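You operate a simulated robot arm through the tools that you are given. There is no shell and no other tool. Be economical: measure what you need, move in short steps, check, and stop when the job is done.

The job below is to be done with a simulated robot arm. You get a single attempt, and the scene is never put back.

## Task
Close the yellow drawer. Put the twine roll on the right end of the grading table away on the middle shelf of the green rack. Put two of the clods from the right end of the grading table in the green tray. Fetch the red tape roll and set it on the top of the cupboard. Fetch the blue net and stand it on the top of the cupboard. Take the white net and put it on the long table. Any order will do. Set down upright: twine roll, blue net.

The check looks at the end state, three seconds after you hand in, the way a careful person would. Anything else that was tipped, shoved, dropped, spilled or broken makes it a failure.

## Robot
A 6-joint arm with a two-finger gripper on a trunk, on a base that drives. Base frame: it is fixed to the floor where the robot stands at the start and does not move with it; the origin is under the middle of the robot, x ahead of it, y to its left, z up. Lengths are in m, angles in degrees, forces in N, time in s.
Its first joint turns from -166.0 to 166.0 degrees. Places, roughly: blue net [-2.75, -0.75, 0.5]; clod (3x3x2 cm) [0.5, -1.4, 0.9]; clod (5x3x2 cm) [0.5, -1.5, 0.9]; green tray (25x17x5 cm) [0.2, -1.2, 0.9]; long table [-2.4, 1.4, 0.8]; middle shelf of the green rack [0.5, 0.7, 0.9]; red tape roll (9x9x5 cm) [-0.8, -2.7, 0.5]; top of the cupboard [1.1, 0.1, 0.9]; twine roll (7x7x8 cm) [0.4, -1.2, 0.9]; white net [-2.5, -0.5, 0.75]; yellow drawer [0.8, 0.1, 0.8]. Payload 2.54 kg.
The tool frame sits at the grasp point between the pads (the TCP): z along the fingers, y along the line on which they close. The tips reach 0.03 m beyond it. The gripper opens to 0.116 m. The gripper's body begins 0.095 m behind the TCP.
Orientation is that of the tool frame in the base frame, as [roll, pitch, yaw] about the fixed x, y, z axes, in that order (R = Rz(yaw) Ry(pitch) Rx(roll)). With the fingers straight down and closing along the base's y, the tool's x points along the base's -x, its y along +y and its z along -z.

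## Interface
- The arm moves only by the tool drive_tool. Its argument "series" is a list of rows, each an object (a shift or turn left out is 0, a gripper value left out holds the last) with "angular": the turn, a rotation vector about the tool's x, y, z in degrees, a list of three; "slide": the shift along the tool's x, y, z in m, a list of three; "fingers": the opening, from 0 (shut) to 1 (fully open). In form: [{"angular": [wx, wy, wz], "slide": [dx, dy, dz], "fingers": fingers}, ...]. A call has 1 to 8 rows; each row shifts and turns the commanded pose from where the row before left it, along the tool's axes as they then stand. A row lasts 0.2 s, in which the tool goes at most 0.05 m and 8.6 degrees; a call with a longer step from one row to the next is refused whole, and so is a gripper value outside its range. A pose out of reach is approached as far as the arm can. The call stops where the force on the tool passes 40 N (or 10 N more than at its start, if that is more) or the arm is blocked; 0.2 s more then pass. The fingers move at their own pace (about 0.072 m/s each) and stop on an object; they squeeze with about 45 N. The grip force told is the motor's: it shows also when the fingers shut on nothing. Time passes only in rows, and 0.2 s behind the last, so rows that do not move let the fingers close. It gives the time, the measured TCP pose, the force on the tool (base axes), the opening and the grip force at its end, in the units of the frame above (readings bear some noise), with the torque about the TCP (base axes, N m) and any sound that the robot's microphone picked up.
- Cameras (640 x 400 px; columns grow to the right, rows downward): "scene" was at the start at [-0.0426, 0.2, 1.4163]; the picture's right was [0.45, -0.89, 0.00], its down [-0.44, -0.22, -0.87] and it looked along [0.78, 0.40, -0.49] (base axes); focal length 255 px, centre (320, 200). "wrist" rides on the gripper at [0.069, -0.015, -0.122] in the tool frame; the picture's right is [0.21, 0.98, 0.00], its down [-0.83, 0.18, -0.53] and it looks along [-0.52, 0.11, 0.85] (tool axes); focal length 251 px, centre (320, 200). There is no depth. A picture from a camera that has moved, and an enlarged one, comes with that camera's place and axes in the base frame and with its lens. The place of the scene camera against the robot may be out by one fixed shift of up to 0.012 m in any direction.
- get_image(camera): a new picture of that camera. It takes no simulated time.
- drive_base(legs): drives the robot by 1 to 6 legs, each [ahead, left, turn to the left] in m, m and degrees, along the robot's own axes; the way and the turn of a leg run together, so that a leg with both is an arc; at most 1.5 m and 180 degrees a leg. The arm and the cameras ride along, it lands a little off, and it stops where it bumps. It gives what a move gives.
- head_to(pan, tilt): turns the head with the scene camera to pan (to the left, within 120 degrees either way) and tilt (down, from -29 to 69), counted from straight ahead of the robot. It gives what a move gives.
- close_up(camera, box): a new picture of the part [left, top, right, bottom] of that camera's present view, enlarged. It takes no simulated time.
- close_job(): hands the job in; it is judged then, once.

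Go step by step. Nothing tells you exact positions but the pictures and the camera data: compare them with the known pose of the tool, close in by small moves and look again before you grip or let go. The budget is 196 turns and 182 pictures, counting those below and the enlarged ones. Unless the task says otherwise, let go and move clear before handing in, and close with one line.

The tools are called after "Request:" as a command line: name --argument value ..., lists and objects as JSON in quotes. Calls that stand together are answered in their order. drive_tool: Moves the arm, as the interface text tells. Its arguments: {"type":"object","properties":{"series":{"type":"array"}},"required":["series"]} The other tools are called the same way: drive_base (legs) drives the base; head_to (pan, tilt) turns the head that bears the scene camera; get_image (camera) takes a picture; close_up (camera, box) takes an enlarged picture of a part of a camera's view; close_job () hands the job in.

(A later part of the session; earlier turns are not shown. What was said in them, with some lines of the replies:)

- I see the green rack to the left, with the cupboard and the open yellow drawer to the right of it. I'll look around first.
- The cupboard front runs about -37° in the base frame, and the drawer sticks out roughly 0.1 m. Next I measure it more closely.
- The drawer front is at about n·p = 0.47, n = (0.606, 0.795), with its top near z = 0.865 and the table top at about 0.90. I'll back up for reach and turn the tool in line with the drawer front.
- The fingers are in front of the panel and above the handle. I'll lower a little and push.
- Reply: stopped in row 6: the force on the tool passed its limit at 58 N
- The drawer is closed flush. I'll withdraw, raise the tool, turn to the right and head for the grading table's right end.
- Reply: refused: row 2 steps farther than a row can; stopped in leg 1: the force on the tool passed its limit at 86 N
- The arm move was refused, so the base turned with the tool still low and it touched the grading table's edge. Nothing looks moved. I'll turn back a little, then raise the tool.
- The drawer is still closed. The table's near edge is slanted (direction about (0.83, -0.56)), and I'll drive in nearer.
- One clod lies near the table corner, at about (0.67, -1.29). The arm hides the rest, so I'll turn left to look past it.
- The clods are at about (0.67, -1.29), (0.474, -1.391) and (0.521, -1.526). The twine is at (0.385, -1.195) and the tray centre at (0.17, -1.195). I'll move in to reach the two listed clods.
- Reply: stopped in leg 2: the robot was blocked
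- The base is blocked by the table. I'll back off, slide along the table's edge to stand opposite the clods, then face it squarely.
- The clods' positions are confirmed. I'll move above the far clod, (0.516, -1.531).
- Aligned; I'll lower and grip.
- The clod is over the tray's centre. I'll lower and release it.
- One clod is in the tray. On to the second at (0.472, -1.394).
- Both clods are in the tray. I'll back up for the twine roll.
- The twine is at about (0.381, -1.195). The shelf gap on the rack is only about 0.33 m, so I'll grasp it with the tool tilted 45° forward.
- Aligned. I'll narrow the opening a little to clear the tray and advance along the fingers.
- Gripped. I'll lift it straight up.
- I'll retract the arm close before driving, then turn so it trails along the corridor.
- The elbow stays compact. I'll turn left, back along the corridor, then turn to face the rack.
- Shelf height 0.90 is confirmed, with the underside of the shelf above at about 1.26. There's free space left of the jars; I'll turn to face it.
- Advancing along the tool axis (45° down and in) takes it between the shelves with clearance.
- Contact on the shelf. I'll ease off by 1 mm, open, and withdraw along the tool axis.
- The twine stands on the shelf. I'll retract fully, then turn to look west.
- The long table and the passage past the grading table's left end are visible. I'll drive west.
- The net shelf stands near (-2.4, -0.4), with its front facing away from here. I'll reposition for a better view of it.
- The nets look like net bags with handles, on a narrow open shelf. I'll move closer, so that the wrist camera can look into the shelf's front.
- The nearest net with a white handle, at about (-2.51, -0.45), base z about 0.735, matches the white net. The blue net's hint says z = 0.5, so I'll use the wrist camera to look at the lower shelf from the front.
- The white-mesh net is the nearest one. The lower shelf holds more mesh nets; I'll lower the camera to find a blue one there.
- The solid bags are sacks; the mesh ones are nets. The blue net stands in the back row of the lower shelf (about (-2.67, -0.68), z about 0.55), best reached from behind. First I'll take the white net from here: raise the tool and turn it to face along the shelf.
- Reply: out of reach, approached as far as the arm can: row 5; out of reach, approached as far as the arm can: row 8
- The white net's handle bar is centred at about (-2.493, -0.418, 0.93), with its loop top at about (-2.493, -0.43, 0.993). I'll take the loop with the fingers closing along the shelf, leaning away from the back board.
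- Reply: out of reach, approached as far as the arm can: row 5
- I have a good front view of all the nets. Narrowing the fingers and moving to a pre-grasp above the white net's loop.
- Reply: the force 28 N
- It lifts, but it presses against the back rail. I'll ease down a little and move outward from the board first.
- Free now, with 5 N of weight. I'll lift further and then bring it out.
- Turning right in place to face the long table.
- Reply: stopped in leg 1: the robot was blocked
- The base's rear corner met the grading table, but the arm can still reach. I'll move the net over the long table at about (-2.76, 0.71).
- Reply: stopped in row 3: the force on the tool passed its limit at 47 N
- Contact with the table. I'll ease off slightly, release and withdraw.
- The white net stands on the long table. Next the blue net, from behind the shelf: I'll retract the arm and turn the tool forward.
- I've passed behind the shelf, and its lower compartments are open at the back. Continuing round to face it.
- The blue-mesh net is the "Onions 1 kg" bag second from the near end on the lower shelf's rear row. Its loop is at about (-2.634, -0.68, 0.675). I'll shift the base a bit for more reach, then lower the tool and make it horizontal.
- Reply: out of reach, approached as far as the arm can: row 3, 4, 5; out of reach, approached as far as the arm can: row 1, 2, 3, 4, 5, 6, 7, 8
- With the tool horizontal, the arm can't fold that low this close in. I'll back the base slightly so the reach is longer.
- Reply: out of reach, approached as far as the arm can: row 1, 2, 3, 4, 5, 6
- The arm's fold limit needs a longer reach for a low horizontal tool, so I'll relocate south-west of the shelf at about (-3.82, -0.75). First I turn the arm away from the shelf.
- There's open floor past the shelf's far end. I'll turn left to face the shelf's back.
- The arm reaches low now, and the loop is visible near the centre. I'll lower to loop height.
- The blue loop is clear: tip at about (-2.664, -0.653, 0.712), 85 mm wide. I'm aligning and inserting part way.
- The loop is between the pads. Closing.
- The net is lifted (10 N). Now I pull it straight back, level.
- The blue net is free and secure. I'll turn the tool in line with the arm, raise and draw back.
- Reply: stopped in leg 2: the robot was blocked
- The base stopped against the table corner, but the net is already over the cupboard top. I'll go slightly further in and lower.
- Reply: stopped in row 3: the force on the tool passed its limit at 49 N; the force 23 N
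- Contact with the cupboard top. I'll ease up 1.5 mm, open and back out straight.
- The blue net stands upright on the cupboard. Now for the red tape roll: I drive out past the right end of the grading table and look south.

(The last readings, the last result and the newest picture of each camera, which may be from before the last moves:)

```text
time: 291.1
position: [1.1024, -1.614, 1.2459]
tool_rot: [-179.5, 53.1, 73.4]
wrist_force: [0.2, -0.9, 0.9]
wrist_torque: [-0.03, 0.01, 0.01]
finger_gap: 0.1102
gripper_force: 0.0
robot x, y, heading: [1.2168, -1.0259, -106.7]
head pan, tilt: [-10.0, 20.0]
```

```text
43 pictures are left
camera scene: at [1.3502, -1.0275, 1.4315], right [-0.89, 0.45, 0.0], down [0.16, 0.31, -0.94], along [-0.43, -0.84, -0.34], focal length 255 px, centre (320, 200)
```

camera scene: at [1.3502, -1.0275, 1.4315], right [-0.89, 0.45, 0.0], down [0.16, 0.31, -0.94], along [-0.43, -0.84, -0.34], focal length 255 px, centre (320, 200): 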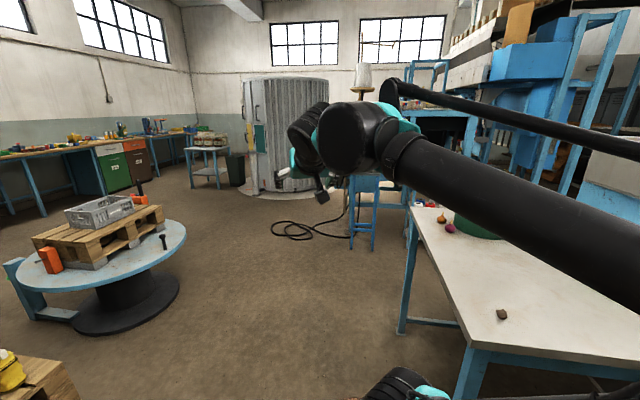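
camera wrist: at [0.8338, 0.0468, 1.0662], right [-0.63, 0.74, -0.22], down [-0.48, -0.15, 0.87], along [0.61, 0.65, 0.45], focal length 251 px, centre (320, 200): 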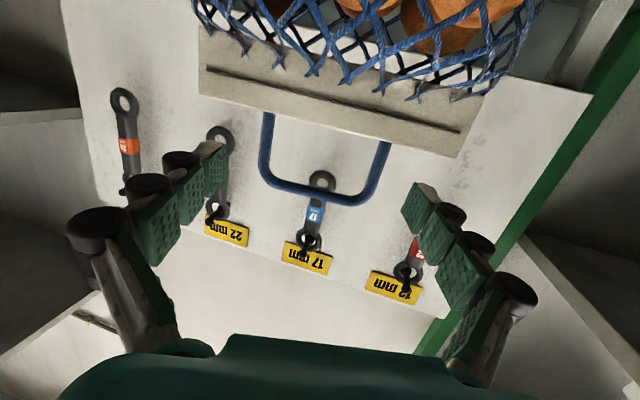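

Request:
drive_base --legs '[[0.416, 0.263, 0], [0.766, -0.292, 0]]'

Request:
head_to --pan -60 --tilt 20

Request:
get_image --camera "scene"

Request:
head_to --pan -25 --tilt 20

Request:
get_image --camera "scene"

```text
time: 298.0
position: [0.7261, -2.7376, 1.2454]
tool_rot: [-179.5, 53.1, 73.7]
wrist_force: [0.2, -0.5, 0.1]
wrist_torque: [-0.01, 0.03, 0.02]
finger_gap: 0.11
gripper_force: 0.0
robot x, y, heading: [0.8411, -2.1476, -106.7]
head pan, tilt: [-10.0, 20.0]
```

```text
time: 299.2
position: [0.7266, -2.7373, 1.2476]
tool_rot: [-179.5, 53.2, 73.6]
wrist_force: [-1.0, -0.3, -0.7]
wrist_torque: [0.01, 0.0, -0.01]
finger_gap: 0.1103
gripper_force: 0.0
robot x, y, heading: [0.8396, -2.147, -106.8]
head pan, tilt: [-60.0, 20.0]
```

```text
42 pictures are left
camera scene: at [0.9229, -2.0891, 1.4315], right [-0.23, 0.97, 0.0], down [0.33, 0.08, -0.94], along [-0.91, -0.22, -0.34], focal length 255 px, centre (320, 200)
```

scene: 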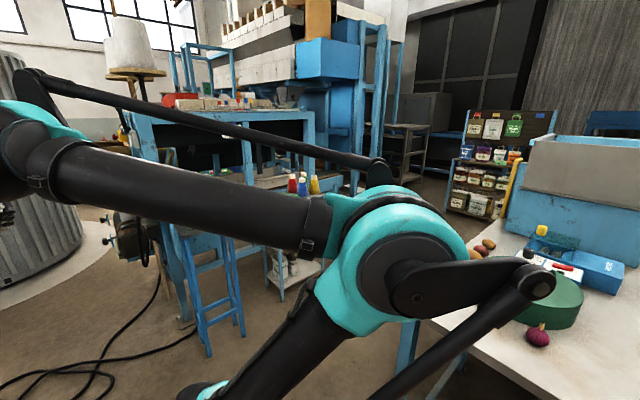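

```text
time: 300.2
position: [0.7267, -2.7386, 1.2466]
tool_rot: [-179.5, 53.1, 73.6]
wrist_force: [0.4, -0.2, 0.1]
wrist_torque: [0.02, -0.02, -0.02]
finger_gap: 0.1104
gripper_force: 0.0
robot x, y, heading: [0.8398, -2.1461, -107.0]
head pan, tilt: [-25.0, 20.0]
```

```text
41 pictures are left
camera scene: at [0.9515, -2.1371, 1.4315], right [-0.75, 0.67, 0.0], down [0.23, 0.25, -0.94], along [-0.63, -0.7, -0.34], focal length 255 px, centre (320, 200)
```

scene: 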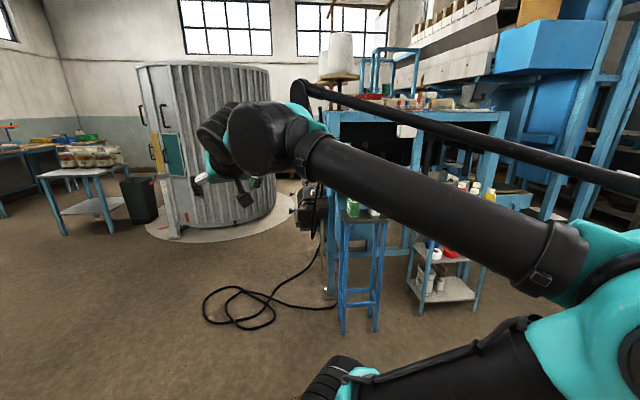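

Request:
close_up --camera "scene" --box '[390, 160, 530, 320]'

```text
2.50 times, centred on (460, 240) of scene
camera zoom: at [0.9515, -2.1371, 1.4315], right [-0.75, 0.67, 0.0], down [0.23, 0.25, -0.94], along [-0.63, -0.7, -0.34], focal length 637 px, centre (-30, 100)
```

zoom: 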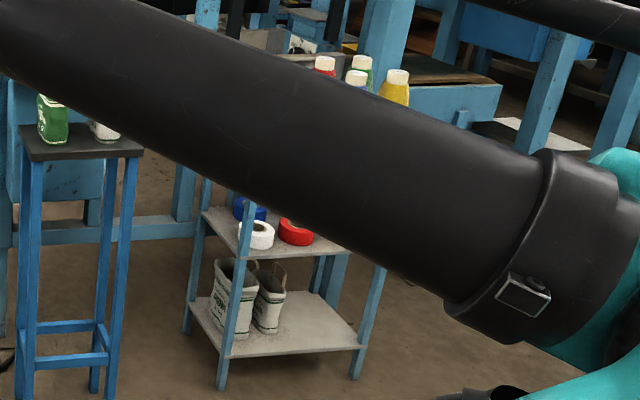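

The red tape roll is on the middle shelf of the small trolley, next to a white and a blue roll. I'll position myself east of it and look again.

Request:
drive_base --legs '[[0, 0, -58], [0.379, 0.178, 0]]'

Request:
get_image --camera "wrist"

Request:
head_to --pan 10 --tilt 30

Request:
get_image --camera "scene"

```text
time: 305.3
position: [-0.0329, -2.6594, 1.2457]
tool_rot: [-179.5, 53.2, 16.7]
wrist_force: [-1.1, -1.6, -0.6]
wrist_torque: [0.01, -0.01, -0.01]
finger_gap: 0.1103
gripper_force: 0.1
robot x, y, heading: [0.5247, -2.4281, -163.8]
head pan, tilt: [-25.0, 20.0]
```

```text
39 pictures are left
camera wrist: at [0.0958, -2.6049, 1.2642], right [0.4, -0.9, -0.18], down [-0.01, -0.2, 0.98], along [-0.92, -0.39, -0.09], focal length 251 px, centre (320, 200)
```

wrist: 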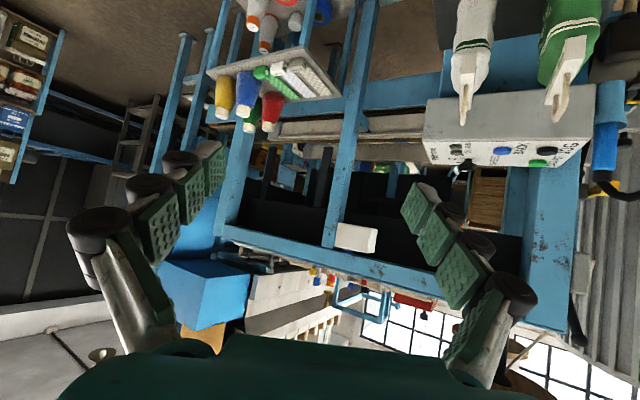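

```text
time: 306.3
position: [-0.0323, -2.6588, 1.2461]
tool_rot: [-179.5, 53.0, 16.6]
wrist_force: [-0.3, 0.5, 1.0]
wrist_torque: [0.0, 0.0, -0.02]
finger_gap: 0.1102
gripper_force: 0.0
robot x, y, heading: [0.5226, -2.4337, -163.5]
head pan, tilt: [10.0, 30.0]
```

```text
38 pictures are left
camera scene: at [0.5953, -2.5725, 1.4155], right [-0.44, 0.9, 0.0], down [0.45, 0.22, -0.87], along [-0.78, -0.38, -0.5], focal length 255 px, centre (320, 200)
```

scene: 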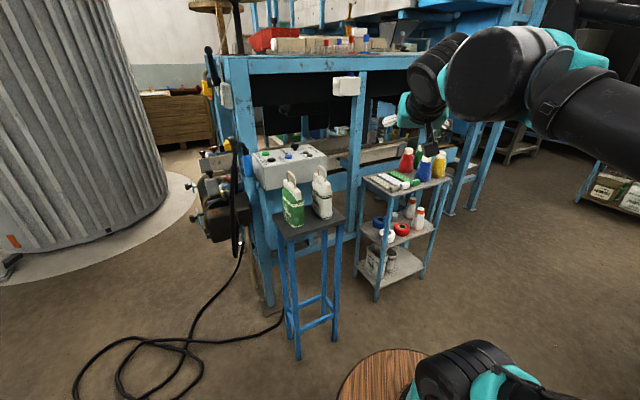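

Request:
close_up --camera "scene" --box '[340, 130, 460, 310]'

Request:
close_up --camera "wrist" --box '[200, 0, 360, 120]'

```text
2.22 times, centred on (400, 220) of scene
camera zoom: at [0.5953, -2.5725, 1.4155], right [-0.44, 0.9, 0.0], down [0.45, 0.22, -0.87], along [-0.78, -0.38, -0.5], focal length 567 px, centre (142, 156)
```

zoom: 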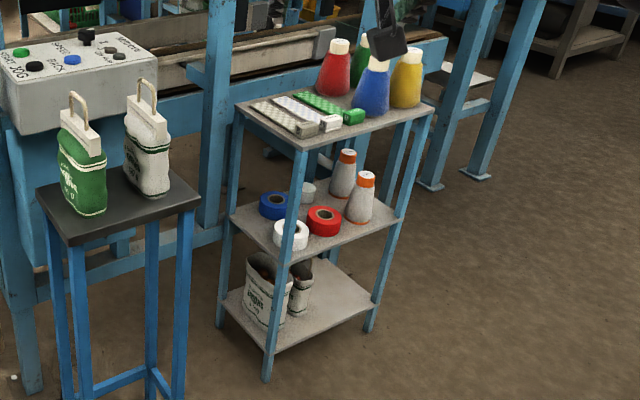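

```text
3.33 times, centred on (280, 60) of wrist
camera zoom: at [0.0958, -2.6049, 1.2642], right [0.4, -0.9, -0.18], down [-0.01, -0.2, 0.98], along [-0.92, -0.39, -0.09], focal length 838 px, centre (453, 667)
```

zoom: 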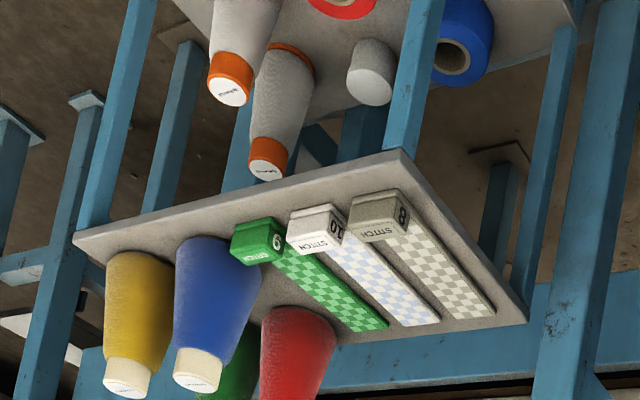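

Red tape at about (-0.745, -2.677), shelf z 0.46; the neighbours leave about 4 cm gaps. I'll come in from the shelf's open front with a steep tilt. First I orient and move to a safe standoff.

Request:
drive_tool --series '[{"angular": [-5.76, 0, -4.34]}, {"angular": [-5.76, 0, -4.34]}, {"angular": [-5.76, 0, -4.34]}, {"angular": [-5.76, 0, -4.34]}, {"angular": [-5.76, 0, -4.34]}, {"angular": [0, 6.5, 0]}, {"angular": [0, 6.5, 0]}]'

Request:
drive_tool --series '[{"slide": [0.0058, -0.0414, 0.0227]}, {"slide": [0.0058, -0.0414, 0.0227]}, {"slide": [0.0058, -0.0414, 0.0227]}, {"slide": [0.0058, -0.0414, 0.0227]}, {"slide": [0.0058, -0.0414, 0.0227]}, {"slide": [0.0058, -0.0414, 0.0227]}, {"slide": [0.0058, -0.0414, 0.0227]}]'

Request:
drive_tool --series '[{"slide": [0.0058, -0.0414, 0.0227]}, {"slide": [0.0058, -0.0414, 0.0227]}, {"slide": [0.0058, -0.0414, 0.0227]}, {"slide": [0.0058, -0.0414, 0.0227]}, {"slide": [0.0058, -0.0414, 0.0227]}, {"slide": [0.0058, -0.0414, 0.0227]}, {"slide": [0.0058, -0.0414, 0.0227]}]'

Request:
get_image --camera "wrist"

Request:
get_image --camera "scene"

```text
time: 307.9
position: [-0.0319, -2.6587, 1.2463]
tool_rot: [-179.5, 39.9, 52.6]
wrist_force: [0.0, -0.2, 0.5]
wrist_torque: [0.02, 0.02, -0.02]
finger_gap: 0.1101
gripper_force: 0.0
robot x, y, heading: [0.5238, -2.4285, -163.9]
head pan, tilt: [10.0, 30.0]
```

```text
time: 309.5
position: [-0.3074, -2.5356, 1.1003]
tool_rot: [-179.6, 39.9, 52.6]
wrist_force: [1.0, -0.4, -0.2]
wrist_torque: [0.01, 0.04, -0.05]
finger_gap: 0.1104
gripper_force: 0.0
robot x, y, heading: [0.5224, -2.4342, -163.5]
head pan, tilt: [10.0, 30.0]
```

```text
time: 311.1
position: [-0.5792, -2.4156, 0.9534]
tool_rot: [-179.6, 39.9, 52.7]
wrist_force: [0.8, -0.2, 0.5]
wrist_torque: [0.05, -0.01, -0.05]
finger_gap: 0.1099
gripper_force: 0.0
robot x, y, heading: [0.5195, -2.4323, -163.7]
head pan, tilt: [10.0, 30.0]
```

```text
35 pictures are left
camera wrist: at [-0.5117, -2.3032, 1.0028], right [0.87, -0.47, -0.14], down [-0.03, -0.34, 0.94], along [-0.49, -0.82, -0.31], focal length 251 px, centre (320, 200)
```

wrist: 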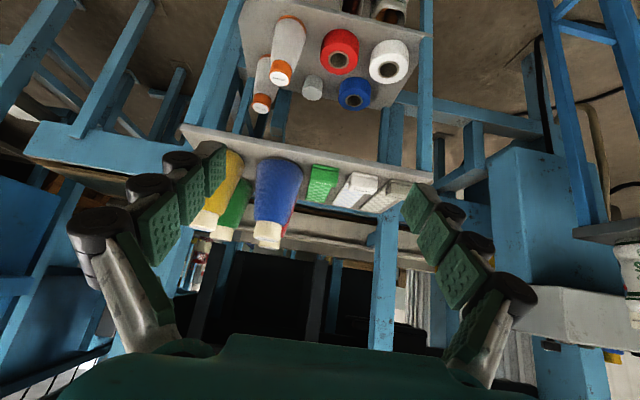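

```text
34 pictures are left
camera scene: at [0.5959, -2.5726, 1.4154], right [-0.44, 0.9, 0.0], down [0.45, 0.22, -0.87], along [-0.78, -0.38, -0.5], focal length 255 px, centre (320, 200)
```

scene: 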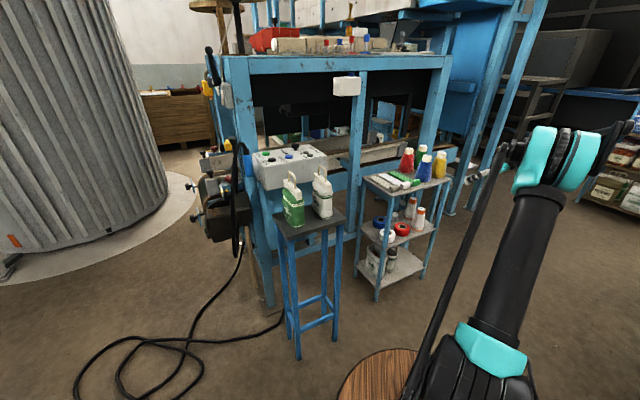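

The wrist view shows the white roll only about 2 cm from the red, so I'll close along the base x direction (approaching from the north), which clears its neighbours. I'll move the base a bit nearer first.

Request:
drive_tool --series '[{"slide": [0.0159, 0.0315, -0.0236]}, {"slide": [0.0159, 0.0315, -0.0236]}, {"slide": [0.0159, 0.0315, -0.0236]}, {"slide": [0.0159, 0.0315, -0.0236]}, {"slide": [0.0159, 0.0315, -0.0236]}, {"slide": [0.0159, 0.0315, -0.0236]}]'

Request:
drive_base --legs '[[0.27, -0.009, 0]]'

Request:
drive_tool --series '[{"angular": [-4.5, 0, -5.36]}, {"angular": [-4.5, 0, -5.36]}, {"angular": [-4.5, 0, -5.36]}, {"angular": [-4.5, 0, -5.36]}, {"angular": [-4.5, 0, -5.36]}]'

Request:
get_image --camera "wrist"

```text
time: 312.5
position: [-0.3316, -2.4022, 0.9995]
tool_rot: [-179.5, 39.9, 52.5]
wrist_force: [-0.2, 1.0, -0.1]
wrist_torque: [-0.01, -0.02, 0.0]
finger_gap: 0.1105
gripper_force: 0.1
robot x, y, heading: [0.5212, -2.4316, -163.9]
head pan, tilt: [10.0, 30.0]
```

```text
time: 314.4
position: [-0.5906, -2.4684, 0.9996]
tool_rot: [-179.6, 39.9, 52.6]
wrist_force: [0.7, -0.4, -0.4]
wrist_torque: [-0.03, 0.02, -0.02]
finger_gap: 0.1102
gripper_force: 0.1
robot x, y, heading: [0.2615, -2.4999, -163.6]
head pan, tilt: [10.0, 30.0]
```

```text
time: 315.6
position: [-0.5911, -2.4695, 0.9988]
tool_rot: [-179.7, 39.9, 87.6]
wrist_force: [0.3, 0.7, -0.2]
wrist_torque: [0.0, 0.02, 0.0]
finger_gap: 0.1103
gripper_force: 0.1
robot x, y, heading: [0.2619, -2.4965, -163.6]
head pan, tilt: [10.0, 30.0]
```

```text
33 pictures are left
camera wrist: at [-0.601, -2.3377, 1.0502], right [0.98, 0.12, -0.14], down [0.17, -0.3, 0.94], along [0.07, -0.95, -0.32], focal length 251 px, centre (320, 200)
```

wrist: 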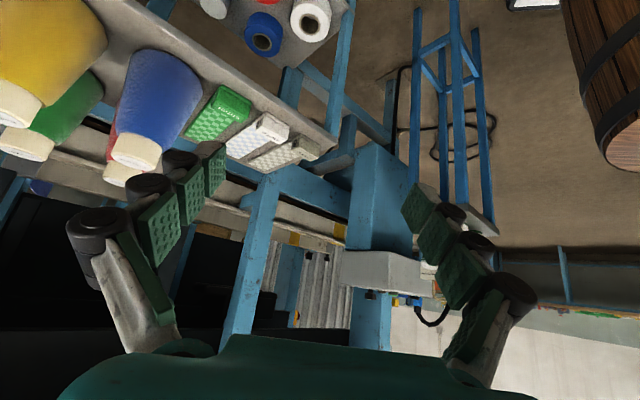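

Request:
drive_tool --series '[{"slide": [0.0263, -0.0242, 0.0235]}, {"slide": [0.0263, -0.0242, 0.0235]}, {"slide": [0.0263, -0.0242, 0.0235]}, {"slide": [0.0263, -0.0242, 0.0235]}, {"slide": [0.0263, -0.0242, 0.0235]}, {"slide": [0.0263, -0.0242, 0.0235]}]'

Request:
get_image --camera "wrist"

```text
time: 317.0
position: [-0.7361, -2.4323, 0.7919]
tool_rot: [-179.8, 39.8, 87.5]
wrist_force: [1.3, -0.1, 0.4]
wrist_torque: [0.05, 0.06, -0.01]
finger_gap: 0.11
gripper_force: 0.1
robot x, y, heading: [0.2645, -2.4963, -163.5]
head pan, tilt: [10.0, 30.0]
```

```text
32 pictures are left
camera wrist: at [-0.7455, -2.3007, 0.8418], right [0.98, 0.12, -0.14], down [0.17, -0.3, 0.94], along [0.07, -0.95, -0.32], focal length 251 px, centre (320, 200)
```

wrist: 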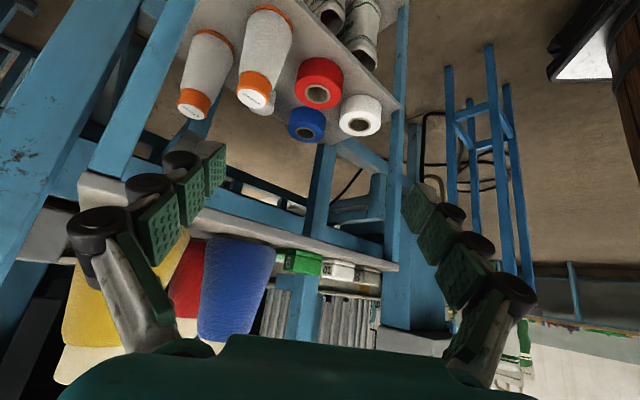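

Well aligned with the red roll. Advancing along the tool axis.

Request:
drive_tool --series '[{"slide": [0, -0.003, 0.04]}, {"slide": [0, 0, 0.04]}, {"slide": [0, 0, 0.04]}, {"slide": [0, 0, 0.04]}, {"slide": [0, 0, 0.04]}, {"slide": [0, 0, 0.04]}, {"slide": [0, 0, 0.03]}]'

Request:
get_image --camera "wrist"

```text
time: 318.6
position: [-0.7484, -2.6048, 0.585]
tool_rot: [-179.6, 39.9, 87.5]
wrist_force: [0.2, 0.4, -0.1]
wrist_torque: [0.0, 0.02, -0.01]
finger_gap: 0.1099
gripper_force: 0.0
robot x, y, heading: [0.2629, -2.4974, -163.8]
head pan, tilt: [10.0, 30.0]
```

```text
31 pictures are left
camera wrist: at [-0.7571, -2.4732, 0.6353], right [0.98, 0.12, -0.14], down [0.17, -0.3, 0.94], along [0.07, -0.95, -0.32], focal length 251 px, centre (320, 200)
```

wrist: 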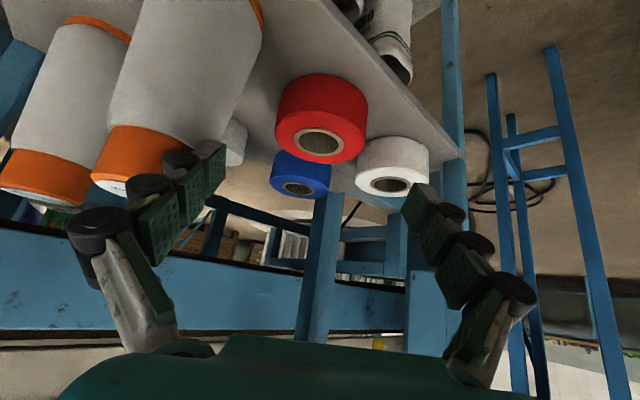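

The left finger passes near a yarn cone's tip, so I'll swing the approach 8° away from it before going on.

Request:
drive_tool --series '[{"slide": [0, 0.01, -0.005]}, {"angular": [5.1, 0, 6.1], "fingers": 0.92}]'

Request:
get_image --camera "wrist"

```text
time: 319.2
position: [-0.7388, -2.6032, 0.5897]
tool_rot: [-179.8, 39.9, 79.4]
wrist_force: [-0.5, 0.4, 0.3]
wrist_torque: [-0.03, -0.01, 0.0]
finger_gap: 0.1064
gripper_force: 0.0
robot x, y, heading: [0.2633, -2.4975, -163.4]
head pan, tilt: [10.0, 30.0]
```

```text
30 pictures are left
camera wrist: at [-0.7287, -2.4703, 0.6383], right [0.99, -0.02, -0.14], down [0.13, -0.32, 0.94], along [-0.06, -0.95, -0.32], focal length 251 px, centre (320, 200)
```

wrist: 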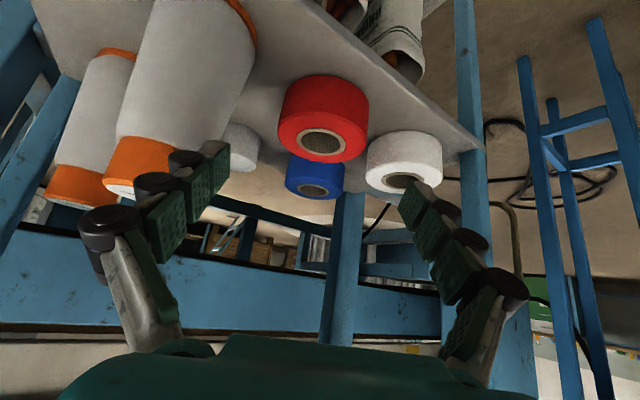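

Request:
drive_tool --series '[{"slide": [0, 0.003, 0.03]}, {"slide": [0, 0, 0.03]}, {"slide": [0, 0, 0.025]}, {"slide": [0, 0, 0.02]}]'

Request:
get_image --camera "wrist"

```text
time: 320.2
position: [-0.7466, -2.668, 0.507]
tool_rot: [-179.7, 39.8, 79.6]
wrist_force: [-0.1, 0.7, -0.1]
wrist_torque: [0.02, 0.0, 0.01]
finger_gap: 0.1067
gripper_force: 0.2
robot x, y, heading: [0.2627, -2.4964, -163.6]
head pan, tilt: [10.0, 30.0]
```

```text
29 pictures are left
camera wrist: at [-0.7381, -2.5364, 0.5573], right [0.99, -0.02, -0.14], down [0.13, -0.32, 0.94], along [-0.06, -0.95, -0.32], focal length 251 px, centre (320, 200)
```

wrist: 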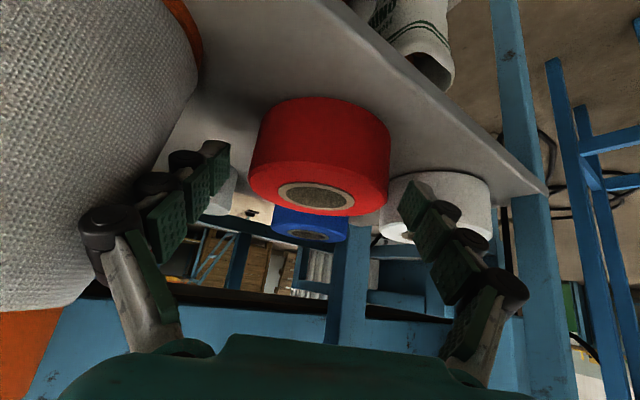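

Request:
drive_tool --series '[{"slide": [0, 0, 0.01]}, {"slide": [0, 0, 0.01]}, {"fingers": 0}, {}, {}]'

Request:
get_image --camera "wrist"

```text
time: 321.4
position: [-0.7502, -2.682, 0.4919]
tool_rot: [-179.7, 39.8, 79.5]
wrist_force: [0.7, 0.7, 7.3]
wrist_torque: [-0.05, 0.13, -0.01]
finger_gap: 0.0884
gripper_force: 45.1
robot x, y, heading: [0.2606, -2.4954, -163.7]
head pan, tilt: [10.0, 30.0]
```

```text
28 pictures are left
camera wrist: at [-0.7403, -2.5494, 0.5417], right [0.99, -0.02, -0.14], down [0.13, -0.32, 0.94], along [-0.06, -0.95, -0.32], focal length 251 px, centre (320, 200)
```

wrist: 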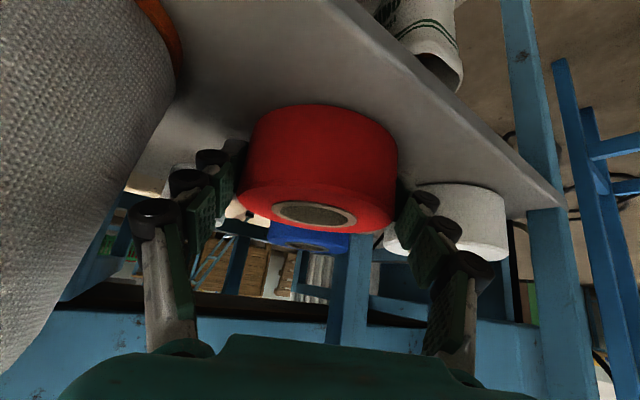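

Gripped. I lift 2 cm and check, then back out along the tool axis.

Request:
drive_tool --series '[{"slide": [-0.0064, 0, -0.0077]}, {"slide": [-0.0064, 0, -0.0077]}, {"slide": [0, 0, -0.03]}, {"slide": [0, 0, -0.04]}, {"slide": [0, 0, -0.04]}, {"slide": [0, 0, -0.04]}, {"slide": [0, 0, -0.04]}]'

Request:
get_image --camera "wrist"

```text
time: 323.0
position: [-0.7274, -2.5613, 0.6566]
tool_rot: [-179.8, 39.8, 79.6]
wrist_force: [-0.2, -0.1, -0.5]
wrist_torque: [0.0, 0.0, -0.01]
finger_gap: 0.0881
gripper_force: 45.2
robot x, y, heading: [0.2629, -2.4964, -163.6]
head pan, tilt: [10.0, 30.0]
```

```text
27 pictures are left
camera wrist: at [-0.7179, -2.4295, 0.7061], right [0.99, -0.02, -0.14], down [0.13, -0.32, 0.94], along [-0.06, -0.95, -0.32], focal length 251 px, centre (320, 200)
```

wrist: 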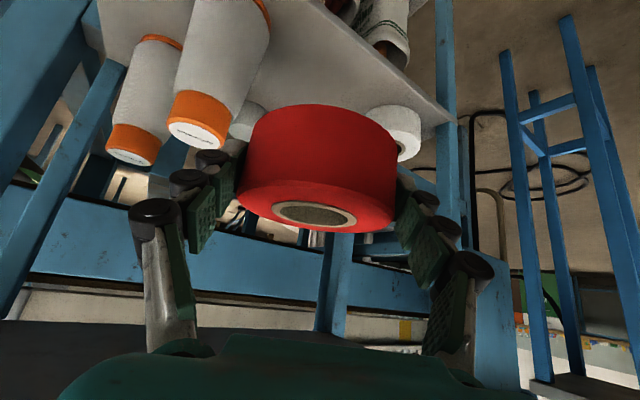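

Request:
drive_tool --series '[{"slide": [0, 0, -0.045]}, {"slide": [0, 0, -0.045]}, {"slide": [0, 0, -0.045]}, {"slide": [0, 0, -0.045]}, {"slide": [0, 0.03, -0.03]}, {"slide": [-0.02, 0.03, -0.03]}, {"slide": [-0.02, 0.03, -0.03]}, {"slide": [-0.02, 0.03, -0.03]}]'

Request:
drive_tool --series '[{"slide": [-0.02, 0.035, -0.025]}, {"slide": [-0.02, 0.035, -0.025]}, {"slide": [-0.02, 0.035, -0.025]}, {"slide": [-0.02, 0.035, -0.025]}, {"slide": [-0.02, 0.035, -0.025]}, {"slide": [-0.02, 0.035, -0.025]}]'

Request:
get_image --camera "scene"

```text
time: 324.8
position: [-0.5822, -2.4398, 0.9285]
tool_rot: [-179.7, 39.9, 79.6]
wrist_force: [-1.1, -0.2, -1.6]
wrist_torque: [-0.02, -0.03, 0.04]
finger_gap: 0.0884
gripper_force: 44.8
robot x, y, heading: [0.2617, -2.4992, -164.0]
head pan, tilt: [10.0, 30.0]
```

```text
time: 326.2
position: [-0.3753, -2.4733, 1.1169]
tool_rot: [-179.6, 39.7, 79.6]
wrist_force: [-0.6, 0.6, -1.2]
wrist_torque: [-0.03, -0.04, 0.02]
finger_gap: 0.0885
gripper_force: 44.8
robot x, y, heading: [0.2627, -2.4986, -163.6]
head pan, tilt: [10.0, 30.0]
```

```text
26 pictures are left
camera scene: at [0.3346, -2.6393, 1.4155], right [-0.44, 0.9, 0.0], down [0.45, 0.22, -0.87], along [-0.78, -0.38, -0.5], focal length 255 px, centre (320, 200)
```

scene: 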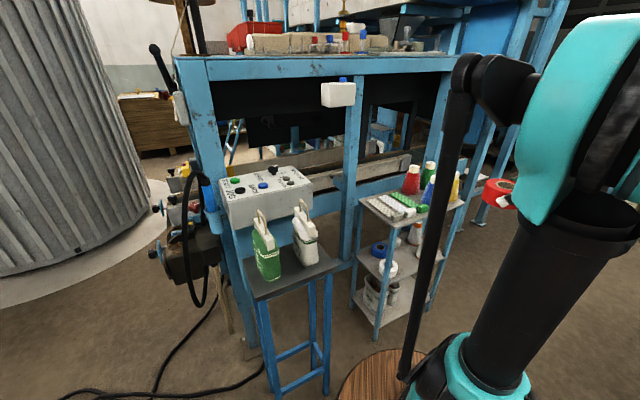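

Request:
drive_tool --series '[{"angular": [5.14, 0, 6.13]}, {"angular": [5.14, 0, 6.13]}, {"angular": [5.14, 0, 6.13]}, {"angular": [5.14, 0, 6.13]}, {"angular": [5.14, 0, 6.13]}, {"angular": [5.14, 0, 6.13]}, {"angular": [5.14, 0, 6.13]}, {"angular": [5.14, 0, 6.13]}]'

Request:
drive_tool --series '[{"angular": [5.14, 0, 6.13]}, {"angular": [5.14, 0, 6.13]}, {"slide": [-0.025, 0, -0.03]}, {"slide": [-0.025, 0, -0.03]}, {"slide": [-0.02, 0, -0.025]}]'

```text
time: 328.0
position: [-0.3733, -2.4752, 1.1179]
tool_rot: [-179.7, 40.1, 15.6]
wrist_force: [-0.5, -0.7, -1.0]
wrist_torque: [0.0, -0.02, 0.02]
finger_gap: 0.0885
gripper_force: 44.8
robot x, y, heading: [0.2607, -2.4987, -163.6]
head pan, tilt: [10.0, 30.0]
```

```text
time: 329.2
position: [-0.3705, -2.4746, 1.2287]
tool_rot: [-179.7, 40.1, -0.4]
wrist_force: [0.3, -0.2, -1.2]
wrist_torque: [0.01, 0.01, -0.03]
finger_gap: 0.0885
gripper_force: 44.7
robot x, y, heading: [0.259, -2.4979, -163.8]
head pan, tilt: [10.0, 30.0]
```

The tape is secured. Driving back around the table's right end toward the cupboard.

Request:
drive_base --legs '[[-0.28, 0, 0], [-0.399, -0.186, 0], [-0.675, -0.46, 0], [0, 0, -53.2], [0.507, -0.357, 0]]'

Request:
head_to --pan -60 --tilt 30

Request:
get_image --camera "scene"

```text
time: 342.8
position: [0.847, -0.3979, 1.2289]
tool_rot: [-179.7, 40.2, -54.4]
wrist_force: [-0.6, 0.7, -0.8]
wrist_torque: [-0.02, -0.01, -0.01]
finger_gap: 0.088
gripper_force: 45.2
robot x, y, heading: [1.1996, -0.9247, 142.3]
head pan, tilt: [10.0, 30.0]
```

```text
time: 344.2
position: [0.8462, -0.397, 1.2271]
tool_rot: [-179.7, 40.2, -54.4]
wrist_force: [-0.3, 0.5, -2.1]
wrist_torque: [0.03, 0.0, -0.01]
finger_gap: 0.0885
gripper_force: 45.1
robot x, y, heading: [1.2003, -0.9236, 142.2]
head pan, tilt: [-60.0, 30.0]
```

```text
25 pictures are left
camera scene: at [1.212, -1.0164, 1.4155], right [0.99, -0.13, 0.0], down [-0.07, -0.5, -0.87], along [0.11, 0.86, -0.5], focal length 255 px, centre (320, 200)
```

scene: 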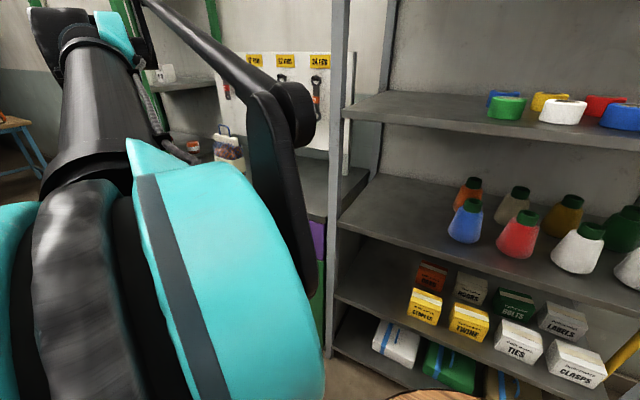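

Request:
drive_base --legs '[[0.6, 0, 0], [0, 0, -71]]'

Request:
head_to --pan -15 --tilt 35

Request:
get_image --camera "scene"

Request:
get_image --camera "wrist"

```text
time: 350.6
position: [1.0867, -0.0346, 1.2273]
tool_rot: [-179.7, 40.2, -123.6]
wrist_force: [0.1, -0.2, -1.4]
wrist_torque: [-0.01, 0.03, -0.02]
finger_gap: 0.0883
gripper_force: 45.2
robot x, y, heading: [0.7204, -0.5497, 73.1]
head pan, tilt: [-60.0, 30.0]
```

```text
time: 351.7
position: [1.0868, -0.0356, 1.2279]
tool_rot: [-179.6, 40.2, -123.6]
wrist_force: [-0.1, 0.8, -1.2]
wrist_torque: [0.0, 0.0, -0.02]
finger_gap: 0.0885
gripper_force: 45.0
robot x, y, heading: [0.7192, -0.5549, 73.3]
head pan, tilt: [-15.0, 35.0]
```

```text
24 pictures are left
camera scene: at [0.5866, -0.5405, 1.4077], right [0.85, -0.53, 0.0], down [-0.3, -0.49, -0.82], along [0.43, 0.7, -0.57], focal length 255 px, centre (320, 200)
```

scene: 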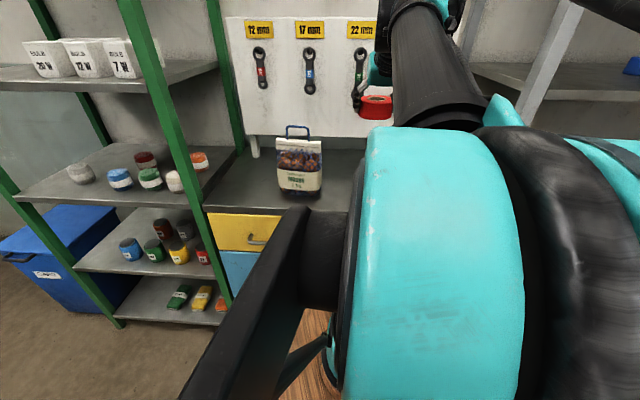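

```text
23 pictures are left
camera wrist: at [1.0256, -0.1529, 1.2767], right [-0.9, 0.41, -0.14], down [0.01, 0.34, 0.94], along [0.43, 0.85, -0.31], focal length 251 px, centre (320, 200)
```

wrist: 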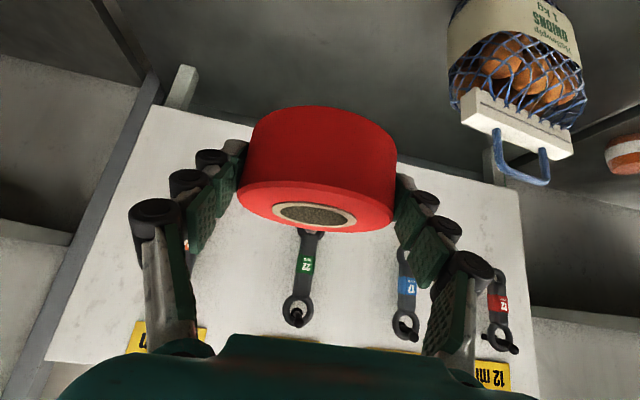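

Request:
drive_tool --series '[{"slide": [0.0189, 0, 0.0424]}, {"slide": [0.0189, 0, 0.0424]}, {"slide": [0.0189, 0, 0.0424]}, {"slide": [0.0189, 0, 0.0424]}, {"slide": [0.0189, 0, 0.0424]}, {"slide": [0.0189, 0, 0.0424]}]'

Request:
get_image --camera "wrist"

```text
time: 353.1
position: [1.1323, 0.0269, 0.9616]
tool_rot: [-179.6, 40.2, -123.5]
wrist_force: [0.1, -0.7, -1.0]
wrist_torque: [0.02, -0.05, 0.0]
finger_gap: 0.0883
gripper_force: 44.7
robot x, y, heading: [0.7216, -0.5532, 73.2]
head pan, tilt: [-15.0, 35.0]
```

```text
22 pictures are left
camera wrist: at [1.0709, -0.0903, 1.0093], right [-0.9, 0.41, -0.14], down [0.01, 0.34, 0.94], along [0.43, 0.85, -0.31], focal length 251 px, centre (320, 200)
```

wrist: 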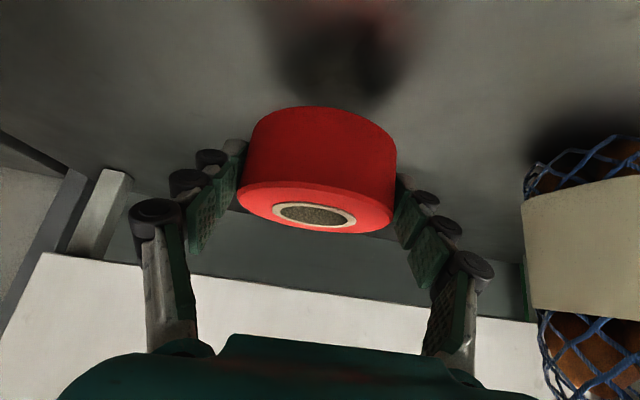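

Close above the top; lowering in small steps until contact.

Request:
drive_tool --series '[{"slide": [0.0065, 0, 0.0077]}, {"slide": [0.0052, 0, 0.0061]}, {"slide": [0.0019, 0, 0.0023]}, {"slide": [0.0019, 0, 0.0023]}]'

```text
time: 354.1
position: [1.131, 0.0273, 0.9361]
tool_rot: [-179.8, 40.3, -123.6]
wrist_force: [-0.5, -0.3, -1.2]
wrist_torque: [0.0, 0.0, 0.0]
finger_gap: 0.0888
gripper_force: 45.4
robot x, y, heading: [0.7192, -0.5524, 73.4]
head pan, tilt: [-15.0, 35.0]
```

Request:
drive_tool --series '[{"slide": [0.0013, 0, 0.0015]}, {"slide": [0.0013, 0, 0.0015]}, {"slide": [0.0013, 0, 0.0015]}, {"slide": [0.0013, 0, 0.0015]}]'

```text
time: 355.1
position: [1.1303, 0.0293, 0.9299]
tool_rot: [-179.8, 40.4, -123.5]
wrist_force: [2.6, 3.2, 31.7]
wrist_torque: [0.51, -0.23, -0.1]
finger_gap: 0.0887
gripper_force: 44.5
robot x, y, heading: [0.7198, -0.5526, 73.1]
head pan, tilt: [-15.0, 35.0]
```

Contact. I ease up, release and back out along the axis.

Request:
drive_tool --series '[{"slide": [-0.001, 0, -0.0012]}, {"fingers": 0.95}, {}, {}, {"slide": [0, 0, -0.03]}, {"slide": [0, 0, -0.04]}, {"slide": [0, 0, -0.04]}, {"slide": [0, 0, -0.04]}]'

Request:
get_image --camera "wrist"

```text
time: 356.9
position: [1.0785, -0.053, 1.0444]
tool_rot: [-179.7, 40.1, -123.6]
wrist_force: [0.6, 0.1, 0.0]
wrist_torque: [-0.02, 0.02, 0.01]
finger_gap: 0.1105
gripper_force: 0.1
robot x, y, heading: [0.7239, -0.5572, 73.0]
head pan, tilt: [-15.0, 35.0]
```

```text
21 pictures are left
camera wrist: at [1.0167, -0.17, 1.0935], right [-0.9, 0.41, -0.14], down [0.01, 0.34, 0.94], along [0.43, 0.85, -0.31], focal length 251 px, centre (320, 200)
```

wrist: 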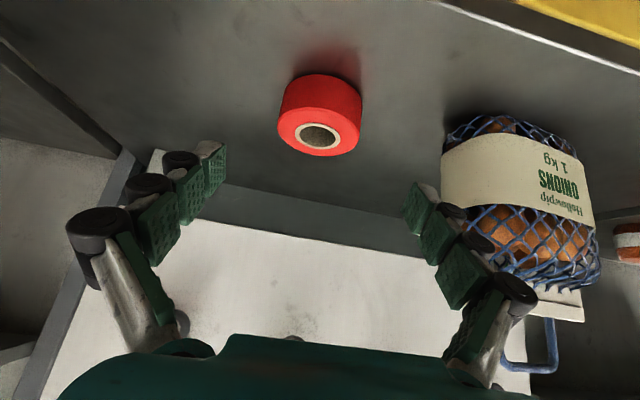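

The red tape is set. I withdraw fully and check the scene.

Request:
drive_tool --series '[{"slide": [0, 0, -0.045]}, {"slide": [0, 0, -0.045]}, {"slide": [0, 0, -0.045]}, {"slide": [0, 0, -0.045]}]'

Request:
drive_base --legs '[[0, 0, 30]]'

Request:
head_to --pan -40 --tilt 35

Request:
get_image --camera "scene"

Request:
head_to --pan 110 --tilt 30

Request:
get_image --camera "scene"

```text
time: 358.1
position: [1.0306, -0.1338, 1.191]
tool_rot: [179.8, 39.4, -122.4]
wrist_force: [-0.5, 0.1, 0.9]
wrist_torque: [-0.01, 0.02, 0.02]
finger_gap: 0.1105
gripper_force: 0.0
robot x, y, heading: [0.7204, -0.5529, 73.2]
head pan, tilt: [-15.0, 35.0]
stopped in row 4: the arm was blocked; the commanded pose is now the measured one
```

```text
time: 360.0
position: [0.773, -0.0337, 1.1915]
tool_rot: [179.7, 39.5, -91.9]
wrist_force: [0.4, -0.7, -0.4]
wrist_torque: [0.01, 0.01, 0.03]
finger_gap: 0.1103
gripper_force: 0.1
robot x, y, heading: [0.7209, -0.5543, 103.8]
head pan, tilt: [-15.0, 35.0]
```

```text
time: 360.9
position: [0.7721, -0.0331, 1.1951]
tool_rot: [179.9, 39.5, -91.8]
wrist_force: [1.0, -1.3, -0.3]
wrist_torque: [0.0, -0.02, 0.02]
finger_gap: 0.1103
gripper_force: 0.0
robot x, y, heading: [0.7244, -0.5495, 103.7]
head pan, tilt: [-40.0, 35.0]
```

```text
20 pictures are left
camera scene: at [0.6477, -0.6057, 1.4087], right [0.9, -0.44, 0.0], down [-0.26, -0.52, -0.81], along [0.36, 0.73, -0.58], focal length 255 px, centre (320, 200)
```

scene: 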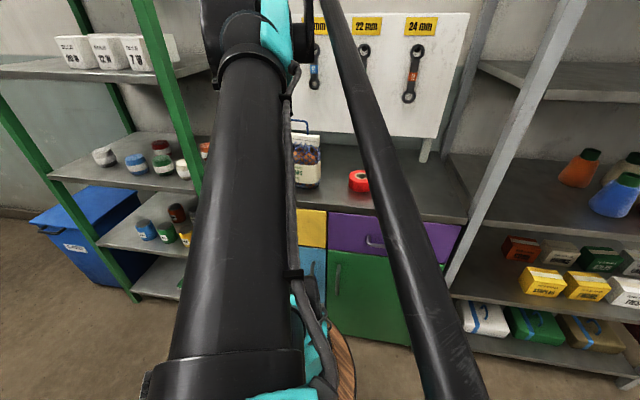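

```text
time: 363.2
position: [0.7708, -0.0316, 1.1973]
tool_rot: [179.9, 39.6, -91.7]
wrist_force: [0.6, 0.4, -0.9]
wrist_torque: [-0.01, -0.02, -0.01]
finger_gap: 0.1103
gripper_force: 0.0
robot x, y, heading: [0.7236, -0.5539, 104.1]
head pan, tilt: [110.0, 30.0]
```

```text
19 pictures are left
camera scene: at [0.5333, -0.7351, 1.4182], right [-0.56, 0.83, 0.0], down [0.41, 0.27, -0.87], along [-0.72, -0.49, -0.49], focal length 255 px, centre (320, 200)
```

scene: 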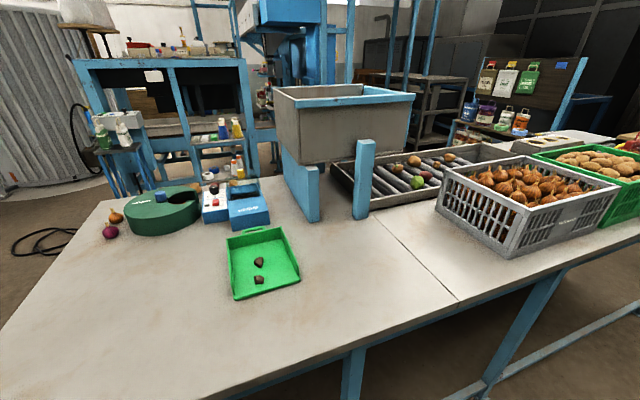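

Request:
head_to --pan -10 --tilt 35

Request:
get_image --camera "scene"

```text
time: 365.2
position: [0.7706, -0.0328, 1.1958]
tool_rot: [180.0, 39.5, -91.8]
wrist_force: [-0.2, -0.7, -0.7]
wrist_torque: [0.02, -0.02, 0.03]
finger_gap: 0.1104
gripper_force: 0.0
robot x, y, heading: [0.7216, -0.5564, 103.6]
head pan, tilt: [-10.0, 35.0]
```

```text
18 pictures are left
camera scene: at [0.6019, -0.5968, 1.4088], right [1.0, 0.07, -0.01], down [0.03, -0.58, -0.81], along [-0.06, 0.81, -0.58], focal length 255 px, centre (320, 200)
```

scene: 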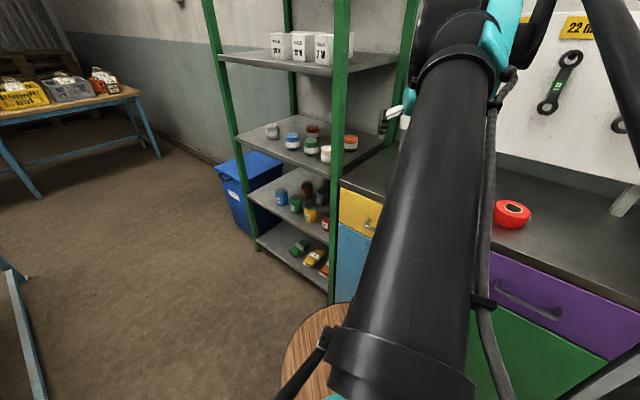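

All the items are in place and the gripper is empty and clear of everything, so I'm handing in.

Request:
close_job

```text
The job is handed in.
```

I finished all six parts and handed the job in: the yellow drawer is closed, the twine roll is upright on the rack's middle shelf, two clods are in the green tray, the red tape roll and the upright blue net are on the cupboard, and the white net is on the long table; early on the gripper touched the edge of the grading table, but nothing looked moved.
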